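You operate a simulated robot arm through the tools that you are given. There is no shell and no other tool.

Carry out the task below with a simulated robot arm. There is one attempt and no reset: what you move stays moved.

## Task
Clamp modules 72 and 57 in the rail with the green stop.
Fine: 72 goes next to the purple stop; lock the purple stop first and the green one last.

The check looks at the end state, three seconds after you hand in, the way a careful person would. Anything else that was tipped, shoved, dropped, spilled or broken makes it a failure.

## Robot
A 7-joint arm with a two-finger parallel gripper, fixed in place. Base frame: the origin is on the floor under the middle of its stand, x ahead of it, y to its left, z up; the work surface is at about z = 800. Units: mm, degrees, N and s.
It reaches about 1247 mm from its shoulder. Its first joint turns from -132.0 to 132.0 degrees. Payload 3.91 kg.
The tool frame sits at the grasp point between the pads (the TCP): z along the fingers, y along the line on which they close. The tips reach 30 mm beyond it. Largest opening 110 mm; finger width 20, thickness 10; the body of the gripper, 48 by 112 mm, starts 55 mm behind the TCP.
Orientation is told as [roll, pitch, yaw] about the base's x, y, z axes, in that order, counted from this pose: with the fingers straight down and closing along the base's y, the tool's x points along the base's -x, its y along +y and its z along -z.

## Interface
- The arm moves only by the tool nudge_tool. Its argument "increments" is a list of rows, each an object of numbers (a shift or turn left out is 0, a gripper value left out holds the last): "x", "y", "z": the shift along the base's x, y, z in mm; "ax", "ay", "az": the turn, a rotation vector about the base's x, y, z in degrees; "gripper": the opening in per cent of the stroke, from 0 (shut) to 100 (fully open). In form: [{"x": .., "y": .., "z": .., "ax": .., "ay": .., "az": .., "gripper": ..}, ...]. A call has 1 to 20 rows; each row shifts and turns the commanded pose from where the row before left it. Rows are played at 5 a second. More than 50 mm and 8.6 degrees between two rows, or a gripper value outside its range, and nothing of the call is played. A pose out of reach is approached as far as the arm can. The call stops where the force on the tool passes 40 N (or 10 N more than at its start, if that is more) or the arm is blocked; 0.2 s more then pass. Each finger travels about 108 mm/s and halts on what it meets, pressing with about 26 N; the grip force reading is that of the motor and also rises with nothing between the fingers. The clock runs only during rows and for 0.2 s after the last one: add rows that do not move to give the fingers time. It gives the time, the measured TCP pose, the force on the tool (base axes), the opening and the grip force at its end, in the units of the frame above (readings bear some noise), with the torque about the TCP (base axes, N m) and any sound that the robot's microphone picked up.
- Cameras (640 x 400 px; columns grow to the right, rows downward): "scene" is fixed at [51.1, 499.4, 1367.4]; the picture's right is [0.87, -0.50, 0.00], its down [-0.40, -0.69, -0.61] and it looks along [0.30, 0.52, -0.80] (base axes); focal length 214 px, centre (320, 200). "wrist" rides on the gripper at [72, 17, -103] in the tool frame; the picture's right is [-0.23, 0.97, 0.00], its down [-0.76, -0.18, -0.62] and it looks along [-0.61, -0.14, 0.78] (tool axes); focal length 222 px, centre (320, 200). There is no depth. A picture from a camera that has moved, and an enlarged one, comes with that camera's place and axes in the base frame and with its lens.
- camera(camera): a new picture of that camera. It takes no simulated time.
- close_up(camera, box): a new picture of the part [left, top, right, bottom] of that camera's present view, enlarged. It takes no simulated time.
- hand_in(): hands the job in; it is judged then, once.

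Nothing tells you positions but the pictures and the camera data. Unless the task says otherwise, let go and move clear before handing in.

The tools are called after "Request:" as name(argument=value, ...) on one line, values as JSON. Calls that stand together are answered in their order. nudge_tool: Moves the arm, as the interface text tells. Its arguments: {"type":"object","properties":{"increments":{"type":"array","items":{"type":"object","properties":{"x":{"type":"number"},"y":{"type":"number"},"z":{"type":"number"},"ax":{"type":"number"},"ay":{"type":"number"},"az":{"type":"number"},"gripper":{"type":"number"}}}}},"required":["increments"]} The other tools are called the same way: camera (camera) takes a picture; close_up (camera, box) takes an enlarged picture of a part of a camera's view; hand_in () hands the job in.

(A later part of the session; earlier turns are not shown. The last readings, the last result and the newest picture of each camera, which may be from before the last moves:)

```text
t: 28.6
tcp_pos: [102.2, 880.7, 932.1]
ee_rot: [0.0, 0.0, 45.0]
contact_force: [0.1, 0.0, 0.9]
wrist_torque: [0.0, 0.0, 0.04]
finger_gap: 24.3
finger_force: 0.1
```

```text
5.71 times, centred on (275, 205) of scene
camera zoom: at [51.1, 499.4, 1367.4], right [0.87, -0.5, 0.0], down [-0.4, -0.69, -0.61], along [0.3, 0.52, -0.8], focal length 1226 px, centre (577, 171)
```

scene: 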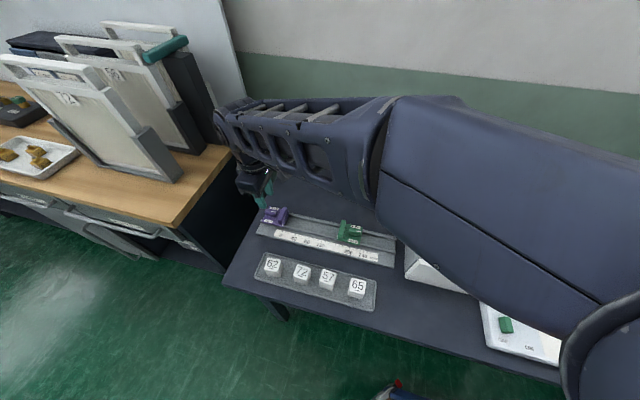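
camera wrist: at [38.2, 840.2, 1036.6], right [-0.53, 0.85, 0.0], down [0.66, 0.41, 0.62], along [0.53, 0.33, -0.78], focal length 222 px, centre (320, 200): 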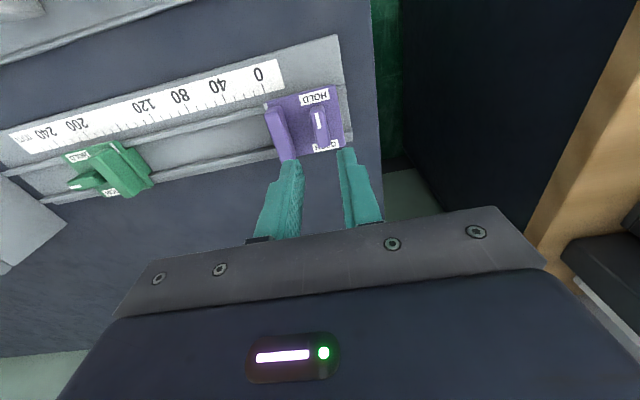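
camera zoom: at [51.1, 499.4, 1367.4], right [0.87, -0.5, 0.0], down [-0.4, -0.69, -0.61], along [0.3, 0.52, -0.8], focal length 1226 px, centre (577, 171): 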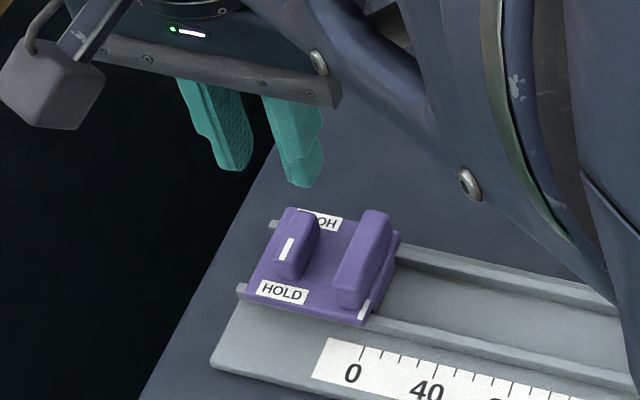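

Purple stop is locked: lever crosswise at HOLD, stop unmoved. Next, module 72 (centre ≈ (100, 672.6), top ≈ 846): I'll travel over it at a safe height while turning back to +135° so the fingers close across the rail direction.

Request:
nudge_tool(increments=[{"y": -14.7, "az": 7.5}, {"y": -14.7, "az": 7.5}, {"y": -14.7, "az": 7.5}, {"y": -14.7, "az": 7.5}, {"y": -14.7, "az": 7.5}, {"y": -14.7, "az": 7.5}, {"y": -14.7, "az": 7.5}, {"y": -14.7, "az": 7.5}, {"y": -14.7, "az": 7.5}, {"y": -14.7, "az": 7.5}, {"y": -14.7, "az": 7.5}, {"y": -14.7, "az": 7.5}, {"y": -15}, {"y": -15.1, "x": -0.8}, {"gripper": 62}, {}])

Request:
camera(camera="wrist")

Request:
camera(camera="scene")

Request:
close_up(camera="wrist", box=[240, 60, 400, 180])

```text
t: 32.0
tcp_pos: [99.5, 673.8, 931.3]
ee_rot: [0.0, 0.0, 135.0]
contact_force: [-0.1, -0.6, -0.5]
wrist_torque: [-0.02, 0.01, 0.04]
finger_gap: 68.2
finger_force: 0.2
```

```text
taken
camera wrist: at [138.4, 609.8, 1035.8], right [-0.85, -0.53, 0.0], down [-0.41, 0.66, 0.62], along [-0.33, 0.53, -0.78], focal length 222 px, centre (320, 200)
```

wrist: 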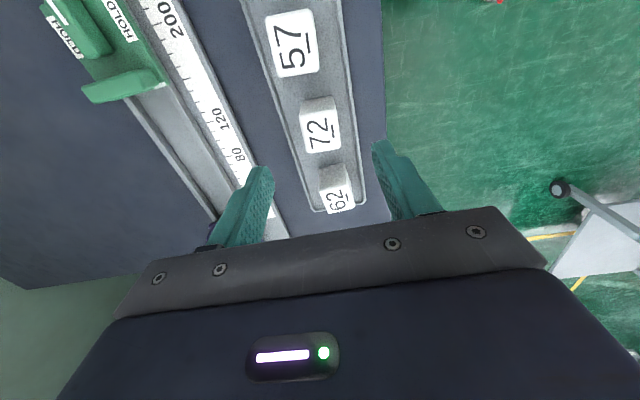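

```text
taken
```

scene: 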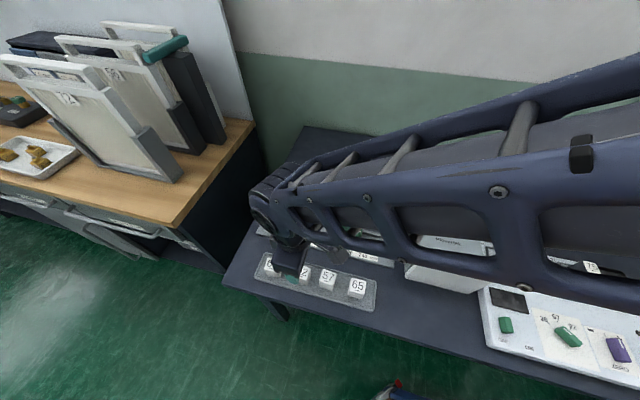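

```text
3.33 times, centred on (320, 120) of wrist
camera zoom: at [138.4, 609.8, 1035.8], right [-0.85, -0.53, 0.0], down [-0.41, 0.66, 0.62], along [-0.33, 0.53, -0.78], focal length 740 px, centre (320, 467)
```

zoom: 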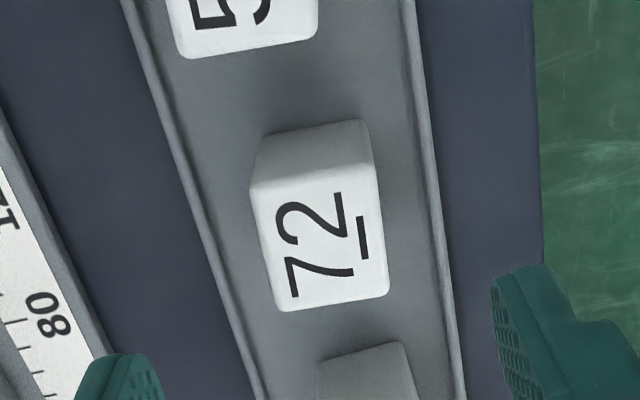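

Module 72 is centred below (within ~0.5 mm) but rotated about −4.7° relative to the rail. I'll match that yaw, narrow the fingers to ~56 mm and go down to just above gripping depth.

Request:
nudge_tool(increments=[{"az": -4.7, "gripper": 51}, {"z": -16}, {"z": -16}, {"z": -16}, {"z": -12}, {"z": -10}, {"z": -10}, {}, {}])

Request:
camera(camera="wrist")

Request:
close_up(camera="wrist", box=[240, 90, 400, 210])

```text
t: 34.0
tcp_pos: [102.6, 675.3, 852.1]
ee_rot: [-0.1, 0.0, 130.3]
contact_force: [-0.2, 0.4, -0.9]
wrist_torque: [0.02, -0.01, 0.04]
finger_gap: 56.2
finger_force: 0.1
```

```text
taken
camera wrist: at [134.6, 607.4, 955.9], right [-0.89, -0.46, 0.0], down [-0.36, 0.7, 0.62], along [-0.28, 0.55, -0.78], focal length 222 px, centre (320, 200)
```

wrist: 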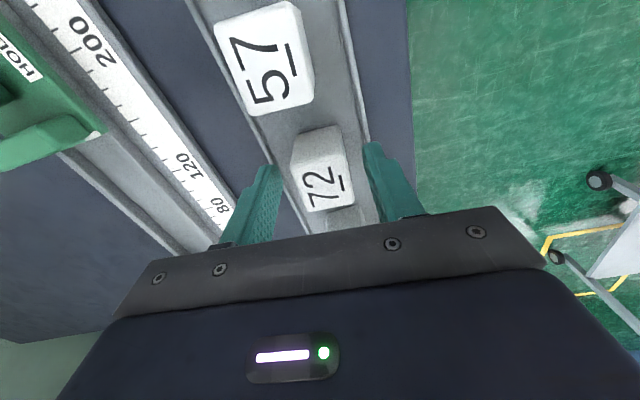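

```text
3.33 times, centred on (320, 150) of wrist
camera zoom: at [134.6, 607.4, 955.9], right [-0.89, -0.46, 0.0], down [-0.36, 0.7, 0.62], along [-0.28, 0.55, -0.78], focal length 740 px, centre (320, 367)
```

zoom: 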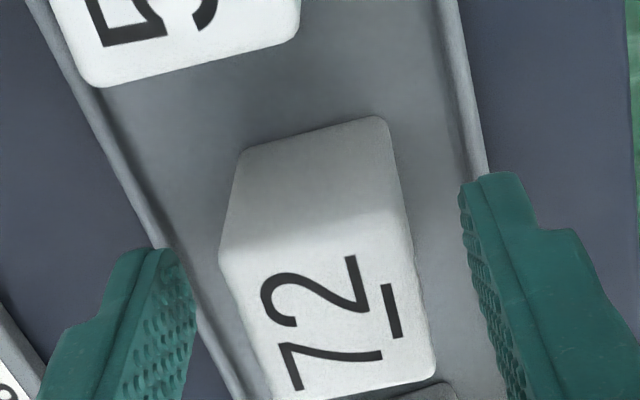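

Fingers straddle module 72 well, above the tray walls. A tiny centring shift, then close.

Request:
nudge_tool(increments=[{"x": -1.2, "y": 0.2}, {}, {"gripper": 25}, {"gripper": 0}, {}, {}, {}])

Request:
close_up(camera="wrist", box=[240, 100, 400, 230])

```text
t: 35.6
tcp_pos: [98.6, 674.1, 852.1]
ee_rot: [-0.1, -0.1, 130.3]
contact_force: [-0.9, 0.0, 1.8]
wrist_torque: [-0.02, 0.01, 0.01]
finger_gap: 31.5
finger_force: 25.9
```

```text
3.08 times, centred on (320, 165) of wrist
camera zoom: at [133.1, 607.3, 956.1], right [-0.89, -0.46, 0.0], down [-0.36, 0.7, 0.62], along [-0.28, 0.55, -0.78], focal length 684 px, centre (320, 308)
```

zoom: 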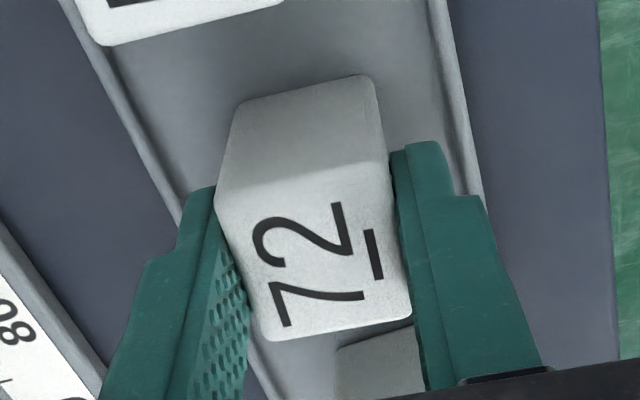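

Module 72 is gripped (31.5 mm wide). Lifting straight up and rotating back to align with the rail.

Request:
nudge_tool(increments=[{"z": 5}, {"z": 10}, {"z": 15}, {"z": 20}, {"z": 20, "az": 4.7}, {}])

Request:
camera(camera="wrist")

Request:
camera(camera="scene")

```text
t: 37.0
tcp_pos: [98.2, 674.6, 921.9]
ee_rot: [-0.1, 0.1, 135.1]
contact_force: [-0.6, 0.3, -0.9]
wrist_torque: [-0.01, 0.0, -0.03]
finger_gap: 31.4
finger_force: 25.5
```

```text
taken
camera wrist: at [137.8, 610.3, 1026.8], right [-0.85, -0.53, 0.0], down [-0.41, 0.66, 0.62], along [-0.33, 0.53, -0.78], focal length 222 px, centre (320, 200)
```

wrist: 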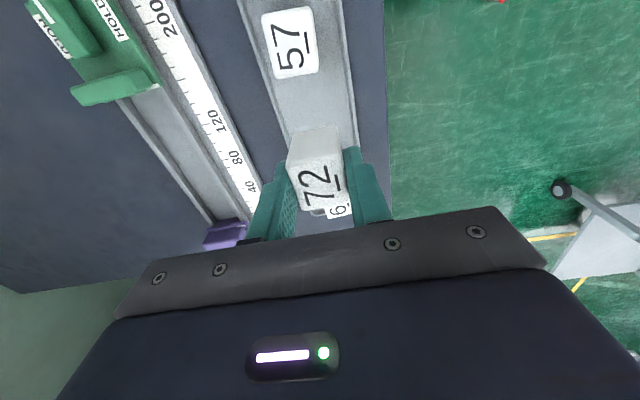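

```text
taken
```

scene: 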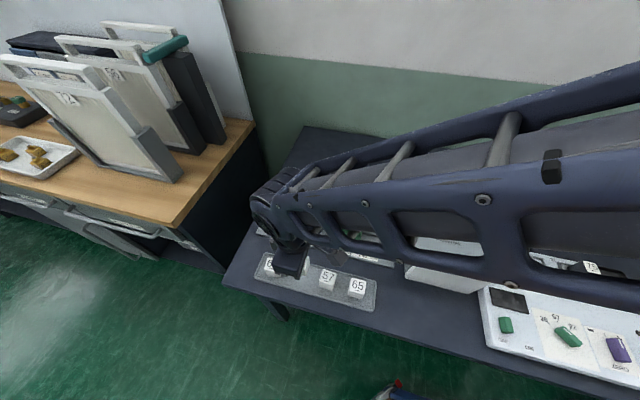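

Module 72 is held. Moving over the channel a bit in front of the purple jaw, staying high, to measure the channel and jaw.

Request:
nudge_tool(increments=[{"z": 12}, {"x": 5.9, "y": 14.9}, {"x": 5.9, "y": 14.9}, {"x": 5.9, "y": 14.9}, {"x": 5.9, "y": 14.9}, {"x": 5.9, "y": 14.9}, {"x": 5.9, "y": 14.9}, {"x": 5.9, "y": 14.9}, {"x": 5.9, "y": 14.9}, {"x": 5.9, "y": 14.9}, {"x": 5.7, "y": 15.1}, {}, {}])

Request:
camera(camera="wrist")

Request:
close_up(camera="wrist", box=[200, 40, 400, 200])

Request:
camera(camera="scene")

```text
t: 39.8
tcp_pos: [158.7, 823.4, 933.1]
ee_rot: [-0.1, 0.0, 135.1]
contact_force: [0.1, 0.0, -0.5]
wrist_torque: [0.0, 0.02, -0.01]
finger_gap: 31.3
finger_force: 26.1
```

```text
taken
camera wrist: at [197.2, 758.6, 1038.3], right [-0.85, -0.53, 0.0], down [-0.41, 0.66, 0.62], along [-0.33, 0.53, -0.78], focal length 222 px, centre (320, 200)
```

wrist: 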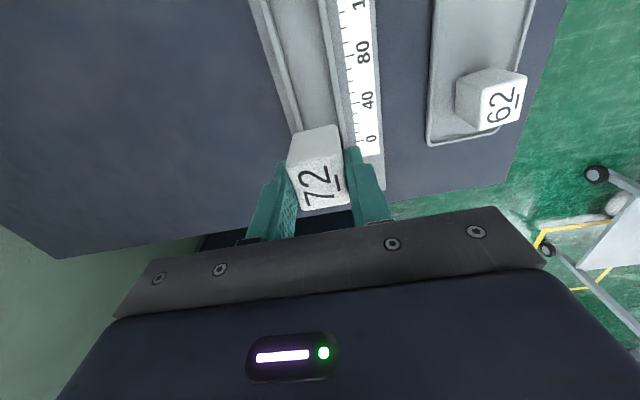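

```text
2.50 times, centred on (300, 120) of wrist
camera zoom: at [197.2, 758.6, 1038.3], right [-0.85, -0.53, 0.0], down [-0.41, 0.66, 0.62], along [-0.33, 0.53, -0.78], focal length 555 px, centre (370, 400)
```

zoom: 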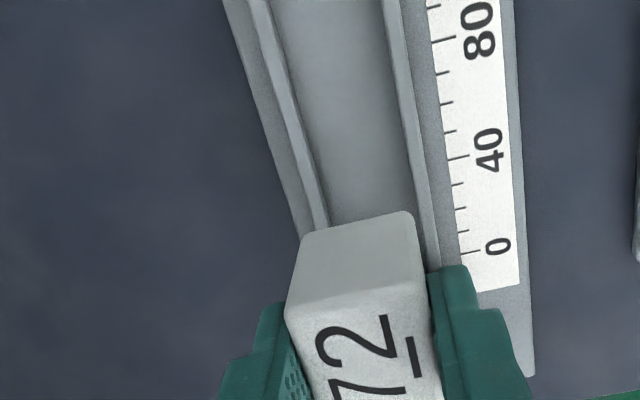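

```text
taken
```

scene: 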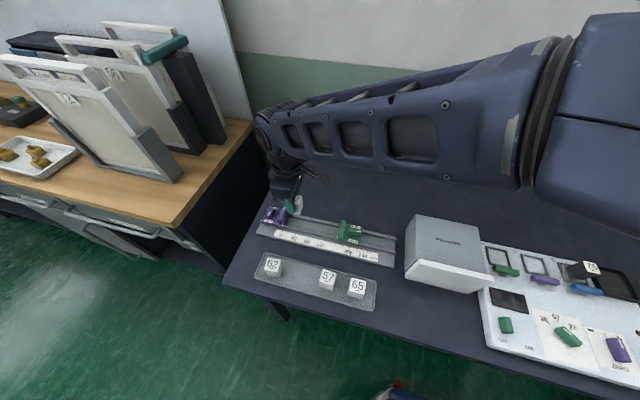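

The channel runs ahead of the module; I'll zoom more for exact channel direction and width.

Request:
close_up(camera="wrist", box=[240, 0, 400, 100])

Request:
close_up(camera="wrist", box=[270, 60, 390, 140])

Request:
close_up(camera="scene", box=[250, 160, 330, 240])

```text
4.00 times, centred on (320, 50) of wrist
camera zoom: at [197.2, 758.6, 1038.3], right [-0.85, -0.53, 0.0], down [-0.41, 0.66, 0.62], along [-0.33, 0.53, -0.78], focal length 888 px, centre (320, 800)
```

zoom: 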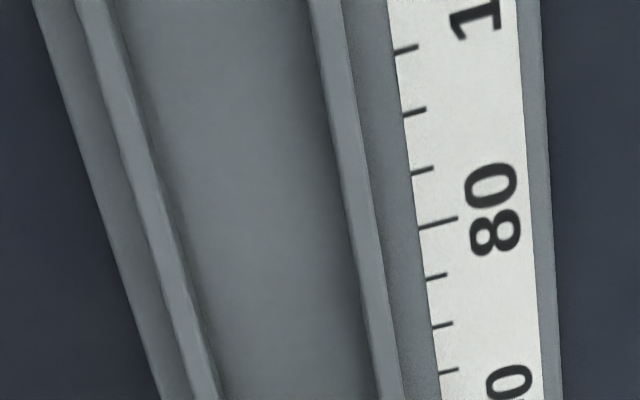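

```text
5.00 times, centred on (330, 100) of wrist
camera zoom: at [197.2, 758.6, 1038.3], right [-0.85, -0.53, 0.0], down [-0.41, 0.66, 0.62], along [-0.33, 0.53, -0.78], focal length 1111 px, centre (270, 700)
```

zoom: 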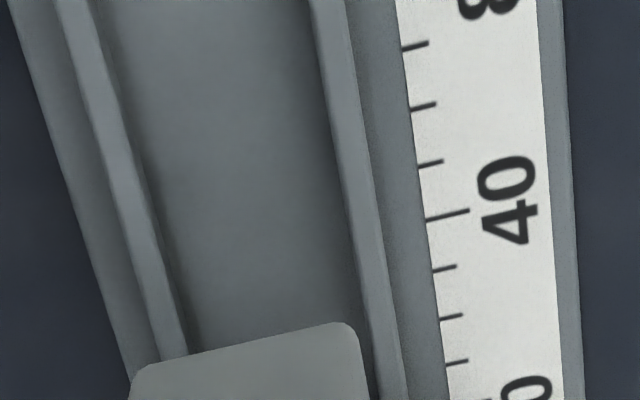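

```text
5.00 times, centred on (290, 200) of scene
camera zoom: at [51.1, 499.4, 1367.4], right [0.87, -0.5, 0.0], down [-0.4, -0.69, -0.61], along [0.3, 0.52, -0.8], focal length 1072 px, centre (470, 200)
```

zoom: 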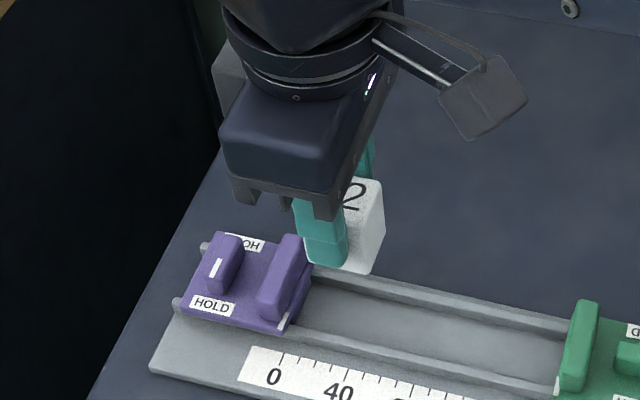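

Channel is ≈37–38 mm wide (module ≈32), its axis n≈693.3 matches the hand within 0.5 mm and the yaw is right. I'll move toward purple to leave ~3 mm gap and lower to just above the lips, then check.

Request:
nudge_tool(increments=[{"x": -4, "y": 4.6}, {"x": -4.1, "y": 4.7}, {"z": -15}, {"z": -15}, {"z": -15}, {"z": -10}, {"z": -5}, {}, {}])

Request:
close_up(camera="wrist", box=[220, 60, 420, 220])

Request:
close_up(camera="scene", box=[255, 190, 325, 245])

```text
t: 41.8
tcp_pos: [149.7, 832.7, 873.4]
ee_rot: [0.1, 0.1, 135.1]
contact_force: [0.7, 0.5, -0.5]
wrist_torque: [0.01, -0.02, 0.0]
finger_gap: 31.4
finger_force: 25.5
```

```text
2.50 times, centred on (320, 140) of wrist
camera zoom: at [188.8, 768.0, 978.1], right [-0.85, -0.53, 0.0], down [-0.41, 0.66, 0.62], along [-0.33, 0.53, -0.78], focal length 555 px, centre (320, 350)
```

zoom: 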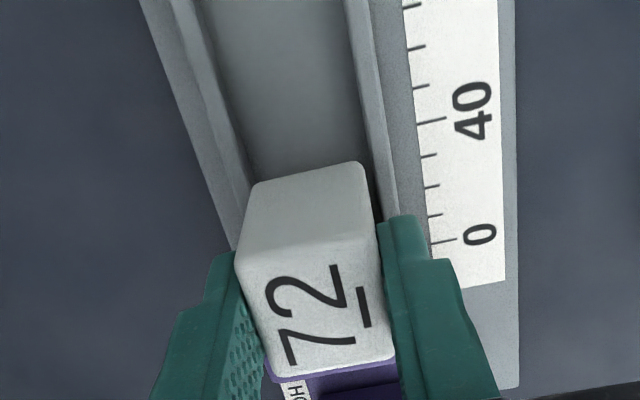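

```text
7.27 times, centred on (290, 218) of scene
camera zoom: at [51.1, 499.4, 1367.4], right [0.87, -0.5, 0.0], down [-0.4, -0.69, -0.61], along [0.3, 0.52, -0.8], focal length 1560 px, centre (538, 73)
```

zoom: 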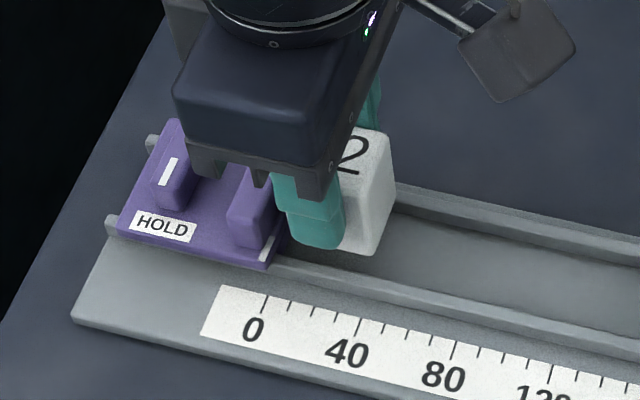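

Module 72 is lined up over the channel. Lowering into it, slower near the floor.

Request:
nudge_tool(increments=[{"z": -4}, {"z": -4}, {"z": -3}, {"z": -2}, {}, {}])

Request:
close_up(camera="wrist", box=[220, 60, 420, 220])

Request:
close_up(camera="scene", box=[255, 190, 325, 245])

```text
t: 43.2
tcp_pos: [151.0, 832.9, 861.1]
ee_rot: [0.0, 0.0, 135.0]
contact_force: [0.3, 0.4, -0.5]
wrist_torque: [-0.02, 0.01, -0.03]
finger_gap: 31.4
finger_force: 26.1
```

```text
2.50 times, centred on (320, 140) of wrist
camera zoom: at [188.8, 768.4, 965.4], right [-0.85, -0.53, 0.0], down [-0.41, 0.66, 0.62], along [-0.33, 0.53, -0.78], focal length 555 px, centre (320, 350)
```

zoom: 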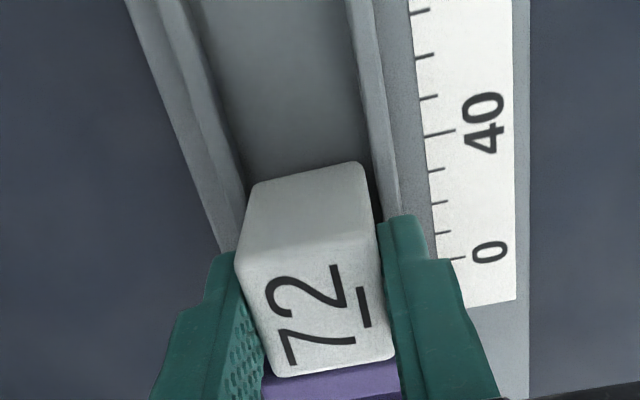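

```text
7.27 times, centred on (290, 218) of scene
camera zoom: at [51.1, 499.4, 1367.4], right [0.87, -0.5, 0.0], down [-0.4, -0.69, -0.61], along [0.3, 0.52, -0.8], focal length 1560 px, centre (538, 73)
```

zoom: 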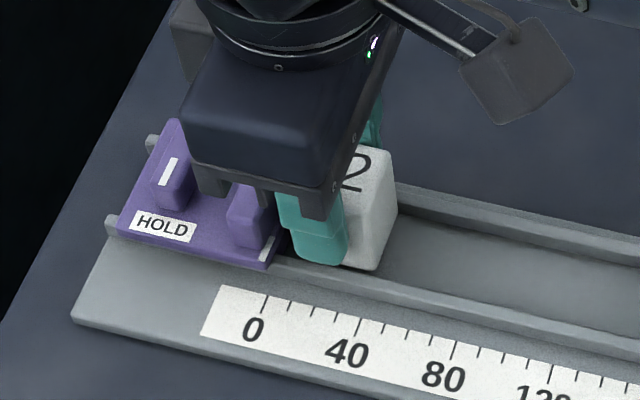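

The module sits a touch toward the far lip; I'll shift 0.7 mm back and continue down in 1 mm steps.

Request:
nudge_tool(increments=[{"x": -0.5, "y": -0.5}, {"z": -1}, {"z": -1}, {"z": -1}, {}])

Request:
nudge_tool(increments=[{"z": -1}, {}])

Request:
nudge_tool(increments=[{"z": -1}, {}])

```text
t: 44.4
tcp_pos: [150.5, 832.2, 858.0]
ee_rot: [0.0, 0.1, 134.9]
contact_force: [0.3, -0.9, -0.8]
wrist_torque: [-0.04, -0.01, -0.03]
finger_gap: 31.2
finger_force: 26.4
```

```text
t: 45.0
tcp_pos: [150.5, 831.7, 856.3]
ee_rot: [0.0, 0.0, 135.0]
contact_force: [0.1, -0.1, -1.2]
wrist_torque: [0.03, 0.02, 0.01]
finger_gap: 31.5
finger_force: 25.5
```

```text
t: 45.6
tcp_pos: [150.9, 832.3, 855.2]
ee_rot: [-0.1, 0.1, 134.9]
contact_force: [0.9, 0.2, 0.1]
wrist_torque: [-0.02, 0.01, 0.02]
finger_gap: 31.5
finger_force: 25.6
```

No contact yet (true TCP ≈ 857). Continuing in 1 mm steps with the view checked.

Request:
nudge_tool(increments=[{"z": -1}, {}])

Request:
nudge_tool(increments=[{"z": -1}, {}])

Request:
close_up(camera="wrist", box=[220, 60, 420, 220])

Request:
close_up(camera="scene", box=[275, 200, 325, 240])

```text
t: 46.2
tcp_pos: [150.5, 833.7, 855.8]
ee_rot: [-0.2, 0.0, 135.0]
contact_force: [2.6, -2.1, 11.4]
wrist_torque: [-0.23, -0.2, -0.02]
finger_gap: 31.4
finger_force: 26.0
```

```text
t: 46.8
tcp_pos: [150.4, 833.0, 855.2]
ee_rot: [-0.1, 0.0, 135.0]
contact_force: [3.6, 3.1, 21.8]
wrist_torque: [0.07, -0.11, 0.0]
finger_gap: 31.6
finger_force: 26.0
```

```text
2.50 times, centred on (320, 140) of wrist
camera zoom: at [188.6, 767.6, 959.1], right [-0.85, -0.53, 0.0], down [-0.41, 0.66, 0.62], along [-0.33, 0.53, -0.78], focal length 555 px, centre (320, 350)
```

zoom: 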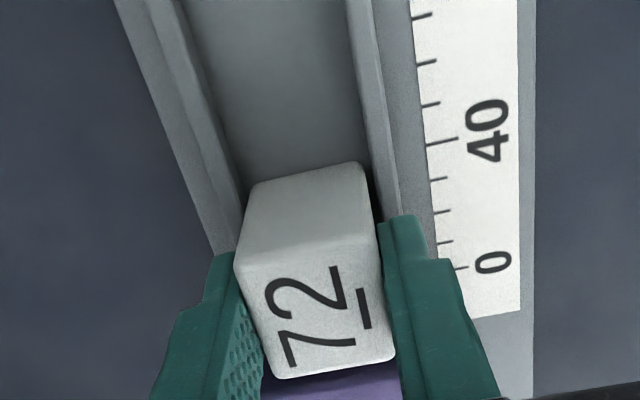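

```text
10.00 times, centred on (300, 220) of scene
camera zoom: at [51.1, 499.4, 1367.4], right [0.87, -0.5, 0.0], down [-0.4, -0.69, -0.61], along [0.3, 0.52, -0.8], focal length 2145 px, centre (520, 0)
```

zoom: 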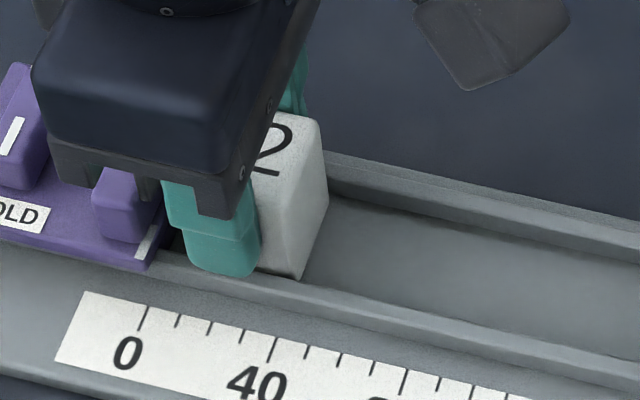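

There is ~22 N upward contact; I need to tell whether the module is on the channel floor or a fingertip/lip is touching. Backing off 1 mm and zooming.

Request:
nudge_tool(increments=[{"z": 1.5}, {}])

Request:
close_up(camera="wrist", box=[280, 110, 380, 170])

Request:
close_up(camera="scene", box=[284, 208, 308, 223])

Request:
close_up(camera="wrist", box=[250, 50, 350, 130])

```text
t: 47.4
tcp_pos: [148.5, 832.6, 855.5]
ee_rot: [0.0, -0.1, 134.9]
contact_force: [1.8, 3.4, 11.8]
wrist_torque: [0.23, 0.03, -0.06]
finger_gap: 31.2
finger_force: 25.9
```

```text
6.40 times, centred on (330, 140) of wrist
camera zoom: at [188.2, 767.3, 959.3], right [-0.85, -0.53, 0.0], down [-0.41, 0.66, 0.62], along [-0.33, 0.53, -0.78], focal length 1422 px, centre (256, 584)
```

zoom: 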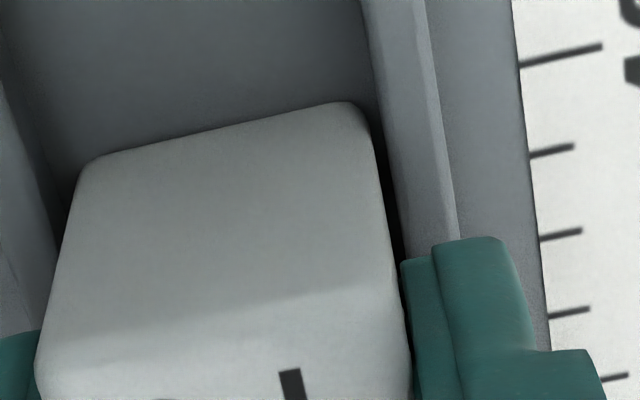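

```text
16.00 times, centred on (296, 216) of scene
camera zoom: at [51.1, 499.4, 1367.4], right [0.87, -0.5, 0.0], down [-0.4, -0.69, -0.61], along [0.3, 0.52, -0.8], focal length 3432 px, centre (704, -48)
```

zoom: 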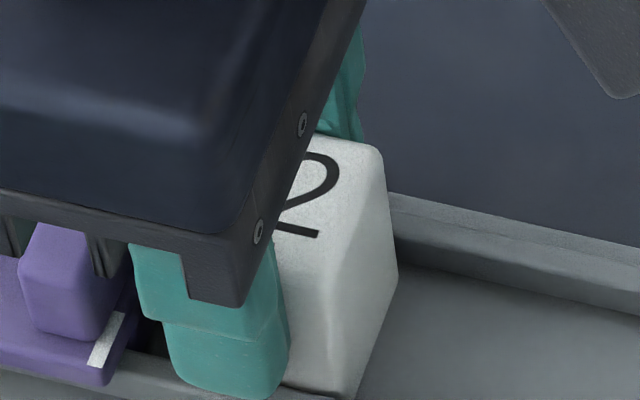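

```text
5.00 times, centred on (300, 90) of wrist
camera zoom: at [188.2, 767.3, 959.3], right [-0.85, -0.53, 0.0], down [-0.41, 0.66, 0.62], along [-0.33, 0.53, -0.78], focal length 1111 px, centre (420, 750)
```

zoom: 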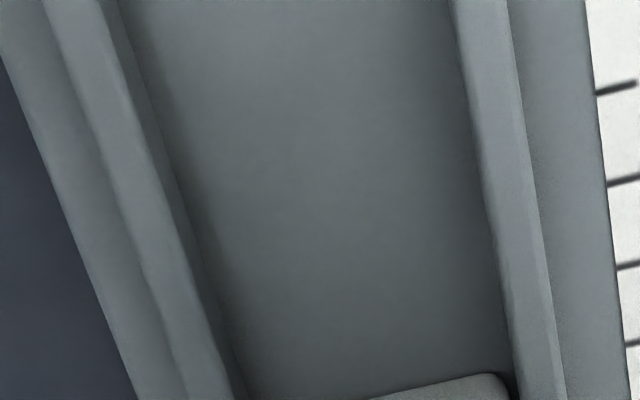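

The module's base is inside the channel (floor ≈ 805, lips ≈ 813), so it is seated. I'll ease the down-pressure, centre it slightly, and slide it toward the purple jaw until light contact.

Request:
nudge_tool(increments=[{"z": 1}, {"x": 0.6, "y": 0.6}, {}, {}])

Request:
nudge_tool(increments=[{"x": -0.7, "y": 0.7}, {"x": -0.7, "y": 0.7}, {}])

Request:
nudge_tool(increments=[{"x": -0.7, "y": 0.7}, {}])

```text
t: 48.4
tcp_pos: [149.8, 833.2, 854.9]
ee_rot: [0.0, -0.1, 135.0]
contact_force: [-1.4, 0.2, -0.8]
wrist_torque: [0.04, -0.04, -0.02]
finger_gap: 31.5
finger_force: 26.5
```

```text
t: 49.2
tcp_pos: [148.8, 835.0, 855.2]
ee_rot: [0.0, 0.0, 135.0]
contact_force: [0.0, -0.1, -0.3]
wrist_torque: [-0.02, 0.01, 0.04]
finger_gap: 31.1
finger_force: 25.6
```

```text
t: 49.8
tcp_pos: [148.7, 835.1, 856.3]
ee_rot: [0.1, -0.1, 135.0]
contact_force: [-0.1, 0.4, -0.6]
wrist_torque: [0.02, 0.01, 0.01]
finger_gap: 31.3
finger_force: 26.0
```

No contact with the purple jaw yet; continuing in 1 mm steps.

Request:
nudge_tool(increments=[{"x": -0.7, "y": 0.7}, {}])

Request:
nudge_tool(increments=[{"x": -0.7, "y": 0.7}, {}])

Request:
close_up(camera="wrist", box=[260, 110, 400, 220])

Request:
close_up(camera="scene", box=[270, 200, 318, 230])

```text
t: 50.4
tcp_pos: [147.2, 835.5, 856.4]
ee_rot: [0.0, 0.0, 135.0]
contact_force: [-0.2, 0.6, 0.0]
wrist_torque: [-0.01, 0.01, -0.03]
finger_gap: 31.6
finger_force: 25.9
```

```text
t: 51.0
tcp_pos: [146.6, 836.8, 856.5]
ee_rot: [0.0, -0.1, 135.0]
contact_force: [0.5, 0.3, -1.3]
wrist_torque: [-0.01, 0.02, 0.01]
finger_gap: 31.5
finger_force: 26.0
```

```text
3.64 times, centred on (330, 165) of wrist
camera zoom: at [185.4, 772.0, 960.7], right [-0.85, -0.53, 0.0], down [-0.41, 0.66, 0.62], along [-0.33, 0.53, -0.78], focal length 808 px, centre (284, 327)
```

zoom: 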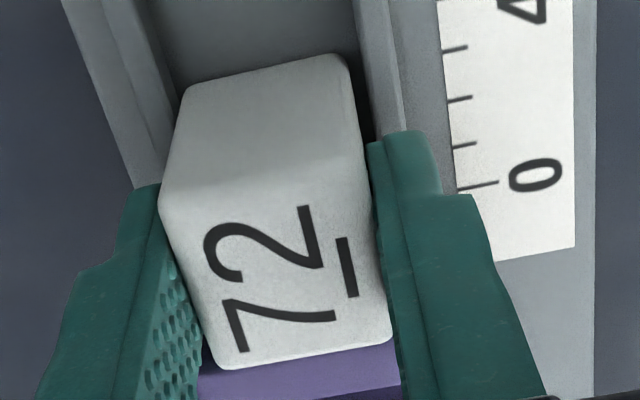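

```text
13.33 times, centred on (294, 215) of scene
camera zoom: at [51.1, 499.4, 1367.4], right [0.87, -0.5, 0.0], down [-0.4, -0.69, -0.61], along [0.3, 0.52, -0.8], focal length 2860 px, centre (667, 0)
```

zoom: 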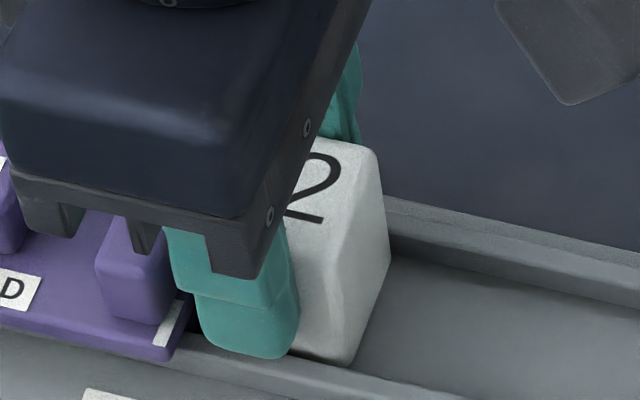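

Still no contact; the module's edge should be about to reach the purple stop. Continuing gently.

Request:
nudge_tool(increments=[{"x": -0.7, "y": 0.7}, {}])

Request:
nudge_tool(increments=[{"x": -0.7, "y": 0.7}, {}])

Request:
nudge_tool(increments=[{"x": -0.7, "y": 0.7}, {}])

```text
t: 51.6
tcp_pos: [146.8, 838.0, 856.3]
ee_rot: [0.0, 0.1, 135.0]
contact_force: [5.9, -8.9, 0.6]
wrist_torque: [-0.33, -0.23, 0.07]
finger_gap: 31.4
finger_force: 25.5
```

```text
t: 52.2
tcp_pos: [145.7, 837.4, 855.7]
ee_rot: [-0.1, 0.1, 135.0]
contact_force: [12.7, -14.6, 1.9]
wrist_torque: [-0.45, -0.36, 0.04]
finger_gap: 31.5
finger_force: 26.0
```

```text
t: 52.8
tcp_pos: [144.9, 839.6, 856.4]
ee_rot: [0.1, -0.1, 135.0]
contact_force: [14.1, -13.5, 2.1]
wrist_torque: [-0.38, -0.39, 0.02]
finger_gap: 31.5
finger_force: 26.3
```

Contact with the purple stop (~20 N). I'll back off the push, lower the 1–2 mm to the floor, and check the picture.

Request:
nudge_tool(increments=[{"x": 1.4, "y": -1.4}, {"z": -1}, {}, {}])

Request:
close_up(camera="wrist", box=[260, 110, 400, 220])

Request:
close_up(camera="scene", box=[250, 195, 330, 245])

```text
t: 53.8
tcp_pos: [145.5, 837.0, 854.2]
ee_rot: [0.0, 0.1, 135.1]
contact_force: [-0.2, -0.6, 1.0]
wrist_torque: [0.03, 0.03, -0.01]
finger_gap: 31.4
finger_force: 25.8
```

```text
3.64 times, centred on (330, 165) of wrist
camera zoom: at [183.9, 772.7, 959.4], right [-0.85, -0.53, 0.0], down [-0.41, 0.66, 0.62], along [-0.33, 0.53, -0.78], focal length 808 px, centre (284, 327)
```

zoom: 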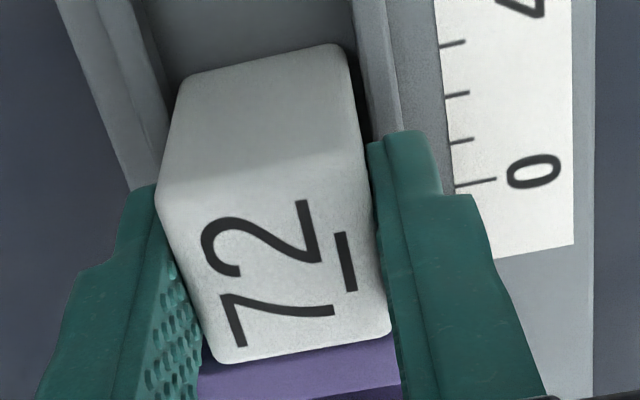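

```text
8.00 times, centred on (290, 220) of scene
camera zoom: at [51.1, 499.4, 1367.4], right [0.87, -0.5, 0.0], down [-0.4, -0.69, -0.61], along [0.3, 0.52, -0.8], focal length 1716 px, centre (560, 40)
```

zoom: 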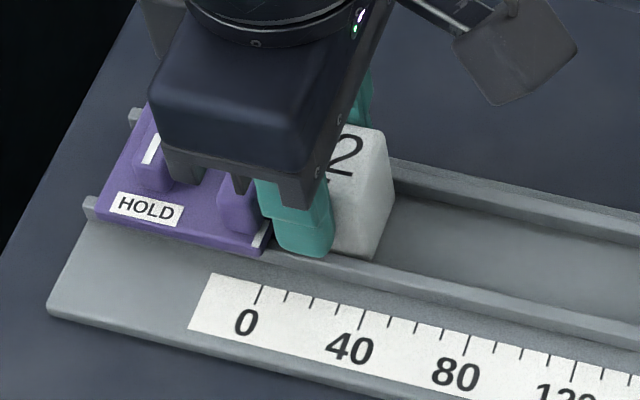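

Module 72 is seated against the purple stop. Releasing and rising straight up, then checking.

Request:
nudge_tool(increments=[{"gripper": 36}, {"gripper": 44}, {}, {"z": 6}, {"z": 12}, {"z": 20}, {"z": 30}, {}])

Request:
camera(camera="wrist")

Request:
close_up(camera="wrist", box=[240, 50, 400, 170])

Request:
close_up(camera="scene", box=[250, 195, 330, 245])

```text
t: 55.6
tcp_pos: [145.5, 839.3, 923.5]
ee_rot: [0.0, 0.0, 135.0]
contact_force: [-0.3, -0.3, 0.6]
wrist_torque: [0.01, -0.02, 0.01]
finger_gap: 48.4
finger_force: 0.1
```

```text
taken
camera wrist: at [184.2, 774.8, 1028.1], right [-0.85, -0.53, 0.0], down [-0.41, 0.66, 0.62], along [-0.33, 0.53, -0.78], focal length 222 px, centre (320, 200)
```

wrist: 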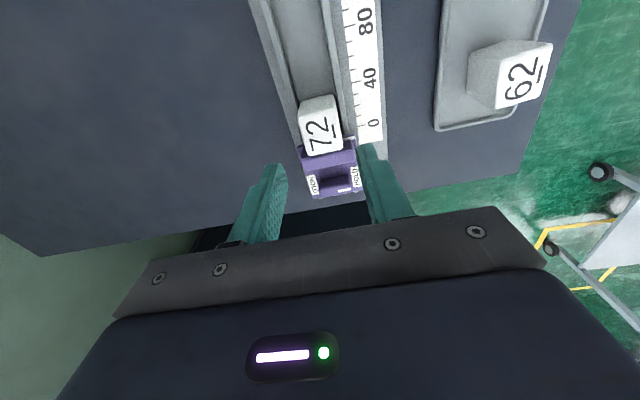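

```text
3.33 times, centred on (320, 110) of wrist
camera zoom: at [184.2, 774.8, 1028.1], right [-0.85, -0.53, 0.0], down [-0.41, 0.66, 0.62], along [-0.33, 0.53, -0.78], focal length 740 px, centre (320, 500)
```

zoom: 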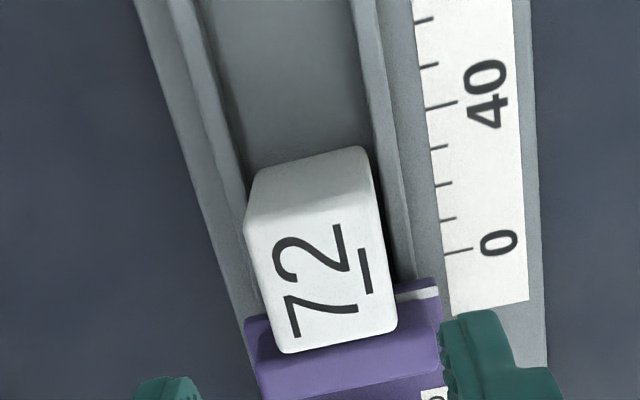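

```text
8.00 times, centred on (290, 220) of scene
camera zoom: at [51.1, 499.4, 1367.4], right [0.87, -0.5, 0.0], down [-0.4, -0.69, -0.61], along [0.3, 0.52, -0.8], focal length 1716 px, centre (560, 40)
```

zoom: 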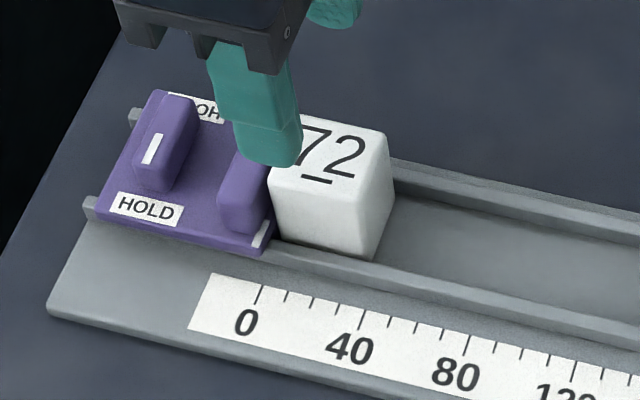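

72 stands flush at the purple stop, which hasn't moved. Now module 57 near (148, 631): moving over it.

Request:
nudge_tool(increments=[{"z": 8, "gripper": 51}, {"y": -20.6}, {"y": -20.6}, {"y": -20.6}, {"y": -20.6}, {"y": -20.6}, {"y": -20.6}, {"y": -20.6}, {"y": -20.6}, {"y": -20.6}, {"y": -20.6, "x": 2.5}, {}, {}])

Request:
camera(camera="wrist")

Request:
close_up(camera="wrist", box=[240, 60, 400, 180])

```text
t: 58.4
tcp_pos: [150.3, 629.3, 931.3]
ee_rot: [0.0, -0.1, 135.0]
contact_force: [-0.1, 0.8, 0.3]
wrist_torque: [0.02, 0.04, 0.01]
finger_gap: 56.1
finger_force: 0.0
```

```text
taken
camera wrist: at [187.7, 565.3, 1035.2], right [-0.85, -0.53, 0.0], down [-0.41, 0.66, 0.62], along [-0.33, 0.53, -0.78], focal length 222 px, centre (320, 200)
```

wrist: 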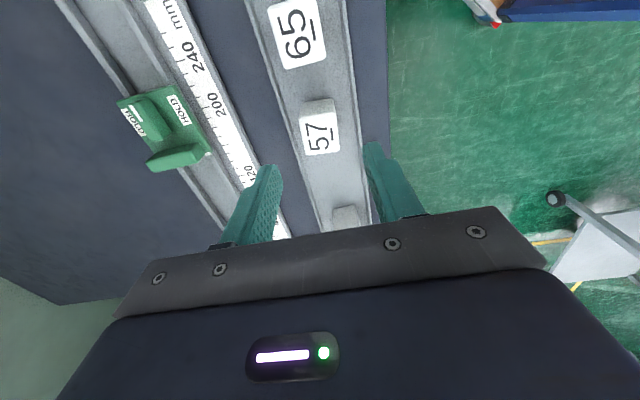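

```text
3.33 times, centred on (320, 120) of wrist
camera zoom: at [187.7, 565.3, 1035.2], right [-0.85, -0.53, 0.0], down [-0.41, 0.66, 0.62], along [-0.33, 0.53, -0.78], focal length 740 px, centre (320, 467)
```

zoom: 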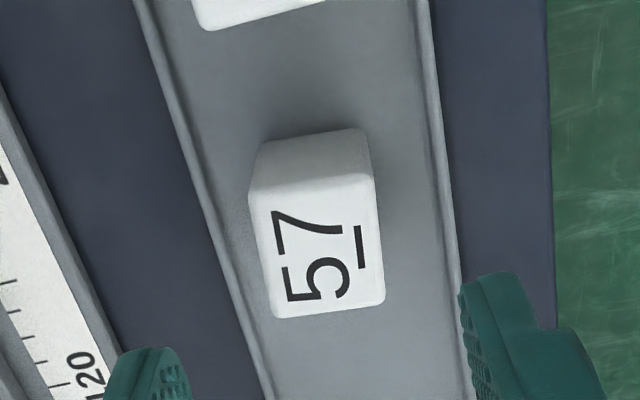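

57 is just below the hand, rotated about −5.5°. Matching its yaw, correcting ~2 mm, and lowering to grip depth.

Request:
nudge_tool(increments=[{"x": -1.2, "y": 2.0, "az": -5.5}, {"z": -16}, {"z": -16}, {"z": -16}, {"z": -12}, {"z": -10}, {"z": -9.5}, {}, {}])

Request:
close_up(camera="wrist", box=[220, 100, 420, 230])

```text
t: 60.4
tcp_pos: [146.8, 633.5, 851.7]
ee_rot: [0.0, 0.0, 129.5]
contact_force: [-0.6, 0.2, -0.7]
wrist_torque: [-0.01, 0.0, 0.01]
finger_gap: 56.0
finger_force: 0.0
```

```text
3.08 times, centred on (320, 165) of wrist
camera zoom: at [179.1, 565.5, 956.3], right [-0.9, -0.44, 0.0], down [-0.35, 0.7, 0.62], along [-0.28, 0.56, -0.78], focal length 684 px, centre (320, 308)
```

zoom: 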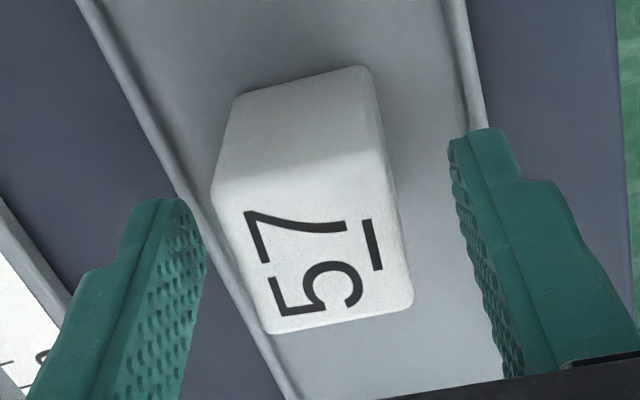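

Well centred, same as for 72. Closing and lifting.

Request:
nudge_tool(increments=[{"gripper": 25}, {"gripper": 0}, {}, {}, {}])

Request:
nudge_tool(increments=[{"z": 5}, {"z": 10}, {"z": 15}, {"z": 20}, {"z": 20, "az": 5.5}, {"z": 10}, {}])

Request:
camera(camera="wrist")

```text
t: 61.6
tcp_pos: [147.1, 633.8, 851.8]
ee_rot: [0.0, 0.0, 129.5]
contact_force: [0.8, -0.7, -0.3]
wrist_torque: [-0.03, -0.03, 0.01]
finger_gap: 31.5
finger_force: 25.8
```

```text
t: 63.2
tcp_pos: [146.9, 634.8, 932.7]
ee_rot: [0.1, 0.0, 135.0]
contact_force: [-0.2, -0.7, -1.0]
wrist_torque: [0.0, -0.01, -0.01]
finger_gap: 31.3
finger_force: 25.8
```

```text
taken
camera wrist: at [186.2, 569.7, 1036.6], right [-0.85, -0.53, 0.0], down [-0.41, 0.66, 0.62], along [-0.33, 0.53, -0.78], focal length 222 px, centre (320, 200)
```

wrist: 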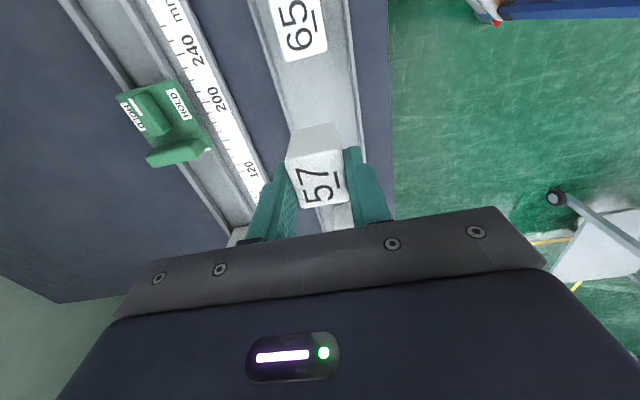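

57 is held. Carrying it over the channel just in front of 72 (about 2 mm short), still high.

Request:
nudge_tool(increments=[{"x": 2.3, "y": 17.8, "z": 3}, {"x": 2.3, "y": 17.8}, {"x": 2.3, "y": 17.8}, {"x": 2.3, "y": 17.8}, {"x": 2.3, "y": 17.8}, {"x": 2.3, "y": 17.8}, {"x": 2.3, "y": 17.8}, {"x": 2.3, "y": 17.8}, {"x": 2.4, "y": 17.8}, {"x": 2.4, "y": 17.8}, {}, {}])

Request:
camera(camera="wrist")

Request:
close_up(camera="wrist", box=[220, 60, 420, 220])

Request:
close_up(camera="scene", box=[255, 180, 375, 260])

```text
t: 65.8
tcp_pos: [170.8, 811.1, 935.3]
ee_rot: [0.1, 0.0, 135.0]
contact_force: [0.1, 0.2, -0.3]
wrist_torque: [-0.01, -0.01, 0.03]
finger_gap: 31.4
finger_force: 25.8
```

```text
taken
camera wrist: at [209.5, 746.5, 1039.3], right [-0.85, -0.53, 0.0], down [-0.41, 0.66, 0.62], along [-0.33, 0.53, -0.78], focal length 222 px, centre (320, 200)
```

wrist: 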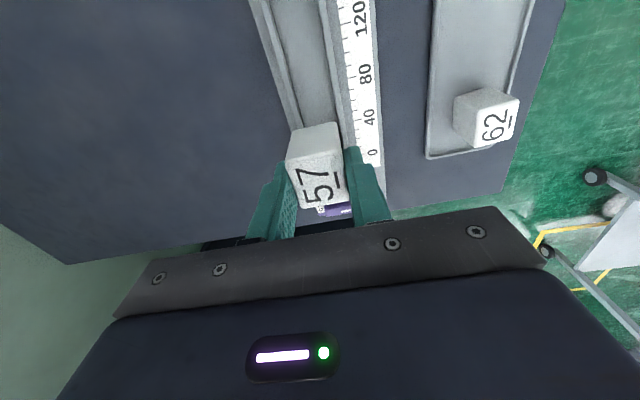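

```text
2.50 times, centred on (320, 140) of wrist
camera zoom: at [209.5, 746.5, 1039.3], right [-0.85, -0.53, 0.0], down [-0.41, 0.66, 0.62], along [-0.33, 0.53, -0.78], focal length 555 px, centre (320, 350)
```

zoom: 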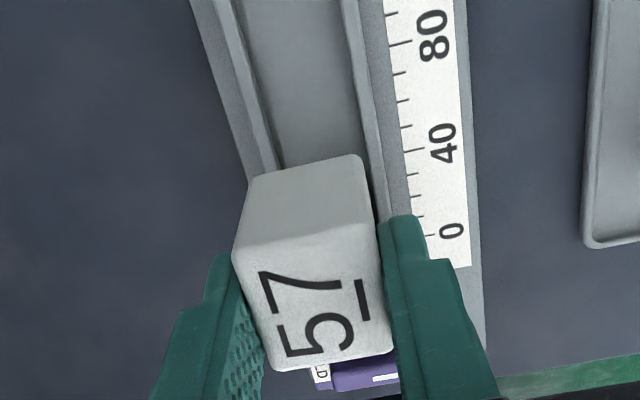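

```text
5.00 times, centred on (315, 220) of scene
camera zoom: at [51.1, 499.4, 1367.4], right [0.87, -0.5, 0.0], down [-0.4, -0.69, -0.61], along [0.3, 0.52, -0.8], focal length 1072 px, centre (345, 100)
```

zoom: 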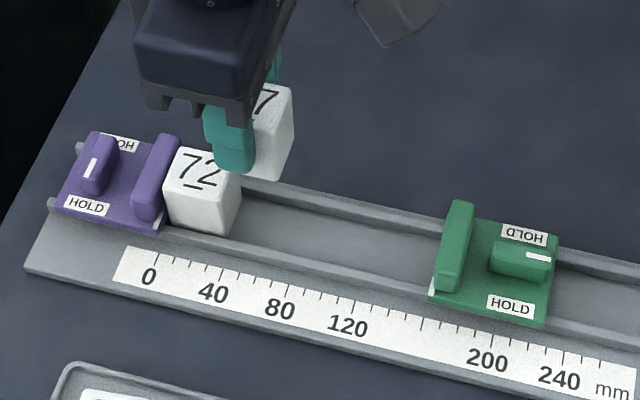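

57 is lined up ~3 mm in front of 72. Centring by 0.8 mm and lowering in stages.

Request:
nudge_tool(increments=[{"x": 0.6, "y": 0.6}, {"z": -15}, {"z": -15}, {"z": -15}, {"z": -12}, {"z": -5}, {}, {}])

Request:
close_up(camera="wrist", box=[220, 60, 420, 220])

Request:
close_up(camera="scene", box=[270, 190, 340, 240])

```text
t: 67.6
tcp_pos: [169.7, 812.0, 873.0]
ee_rot: [0.0, 0.0, 135.1]
contact_force: [5.1, -3.1, -0.3]
wrist_torque: [-0.12, -0.19, 0.02]
finger_gap: 31.7
finger_force: 25.6
```

```text
2.50 times, centred on (320, 140) of wrist
camera zoom: at [208.7, 747.6, 977.2], right [-0.85, -0.53, 0.0], down [-0.41, 0.66, 0.62], along [-0.33, 0.53, -0.78], focal length 555 px, centre (320, 350)
```

zoom: 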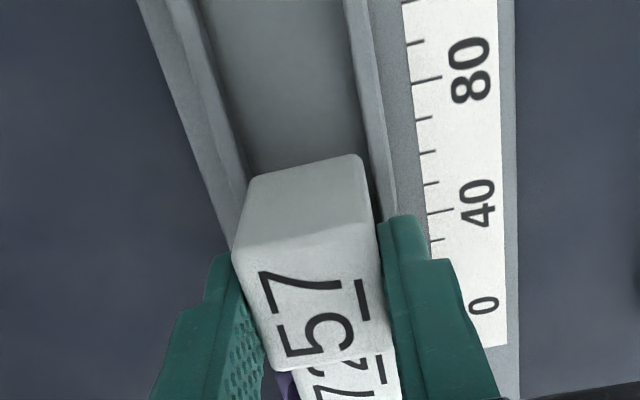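

```text
8.00 times, centred on (305, 215) of scene
camera zoom: at [51.1, 499.4, 1367.4], right [0.87, -0.5, 0.0], down [-0.4, -0.69, -0.61], along [0.3, 0.52, -0.8], focal length 1716 px, centre (440, 80)
```

zoom: 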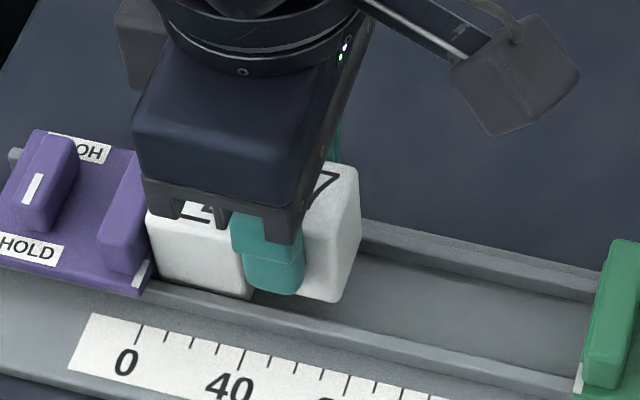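

A light 6 N touch against 72; I'll shift 2 mm away from it before continuing down.

Request:
nudge_tool(increments=[{"x": 0.8, "y": -0.8}, {"x": 0.8, "y": -0.8}, {}, {}])

Request:
nudge_tool(increments=[{"z": -4}, {"z": -4}, {"z": -3}, {"z": -2}, {}, {}])

Request:
close_up(camera="wrist", box=[220, 60, 420, 220])

Request:
close_up(camera="scene", box=[270, 190, 340, 240])

```text
t: 68.6
tcp_pos: [171.5, 809.6, 872.5]
ee_rot: [0.1, 0.0, 135.0]
contact_force: [-0.4, 0.5, -0.3]
wrist_torque: [0.0, 0.01, 0.0]
finger_gap: 31.3
finger_force: 26.4
```

```text
t: 70.0
tcp_pos: [172.6, 811.5, 859.6]
ee_rot: [0.0, 0.0, 134.9]
contact_force: [0.7, 0.2, -1.0]
wrist_torque: [0.02, 0.0, 0.03]
finger_gap: 31.5
finger_force: 25.8
```

```text
2.50 times, centred on (320, 140) of wrist
camera zoom: at [210.8, 745.9, 964.3], right [-0.85, -0.53, 0.0], down [-0.41, 0.66, 0.62], along [-0.33, 0.53, -0.78], focal length 555 px, centre (320, 350)
```

zoom: 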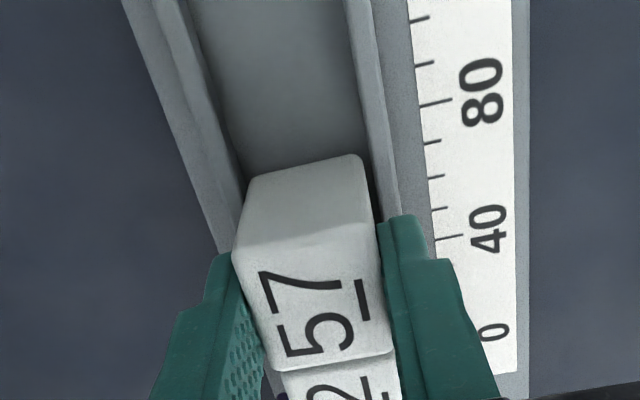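

```text
8.00 times, centred on (305, 215) of scene
camera zoom: at [51.1, 499.4, 1367.4], right [0.87, -0.5, 0.0], down [-0.4, -0.69, -0.61], along [0.3, 0.52, -0.8], focal length 1716 px, centre (440, 80)
```

zoom: 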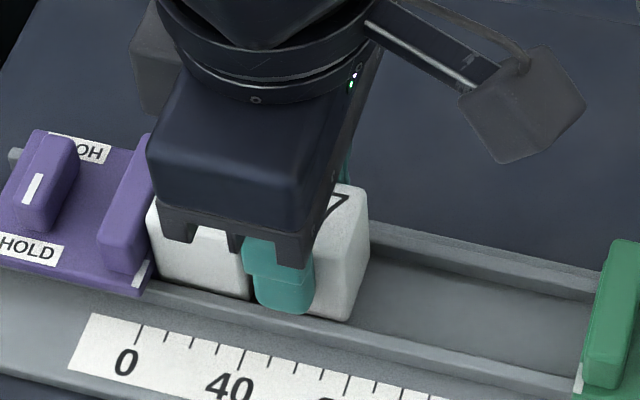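

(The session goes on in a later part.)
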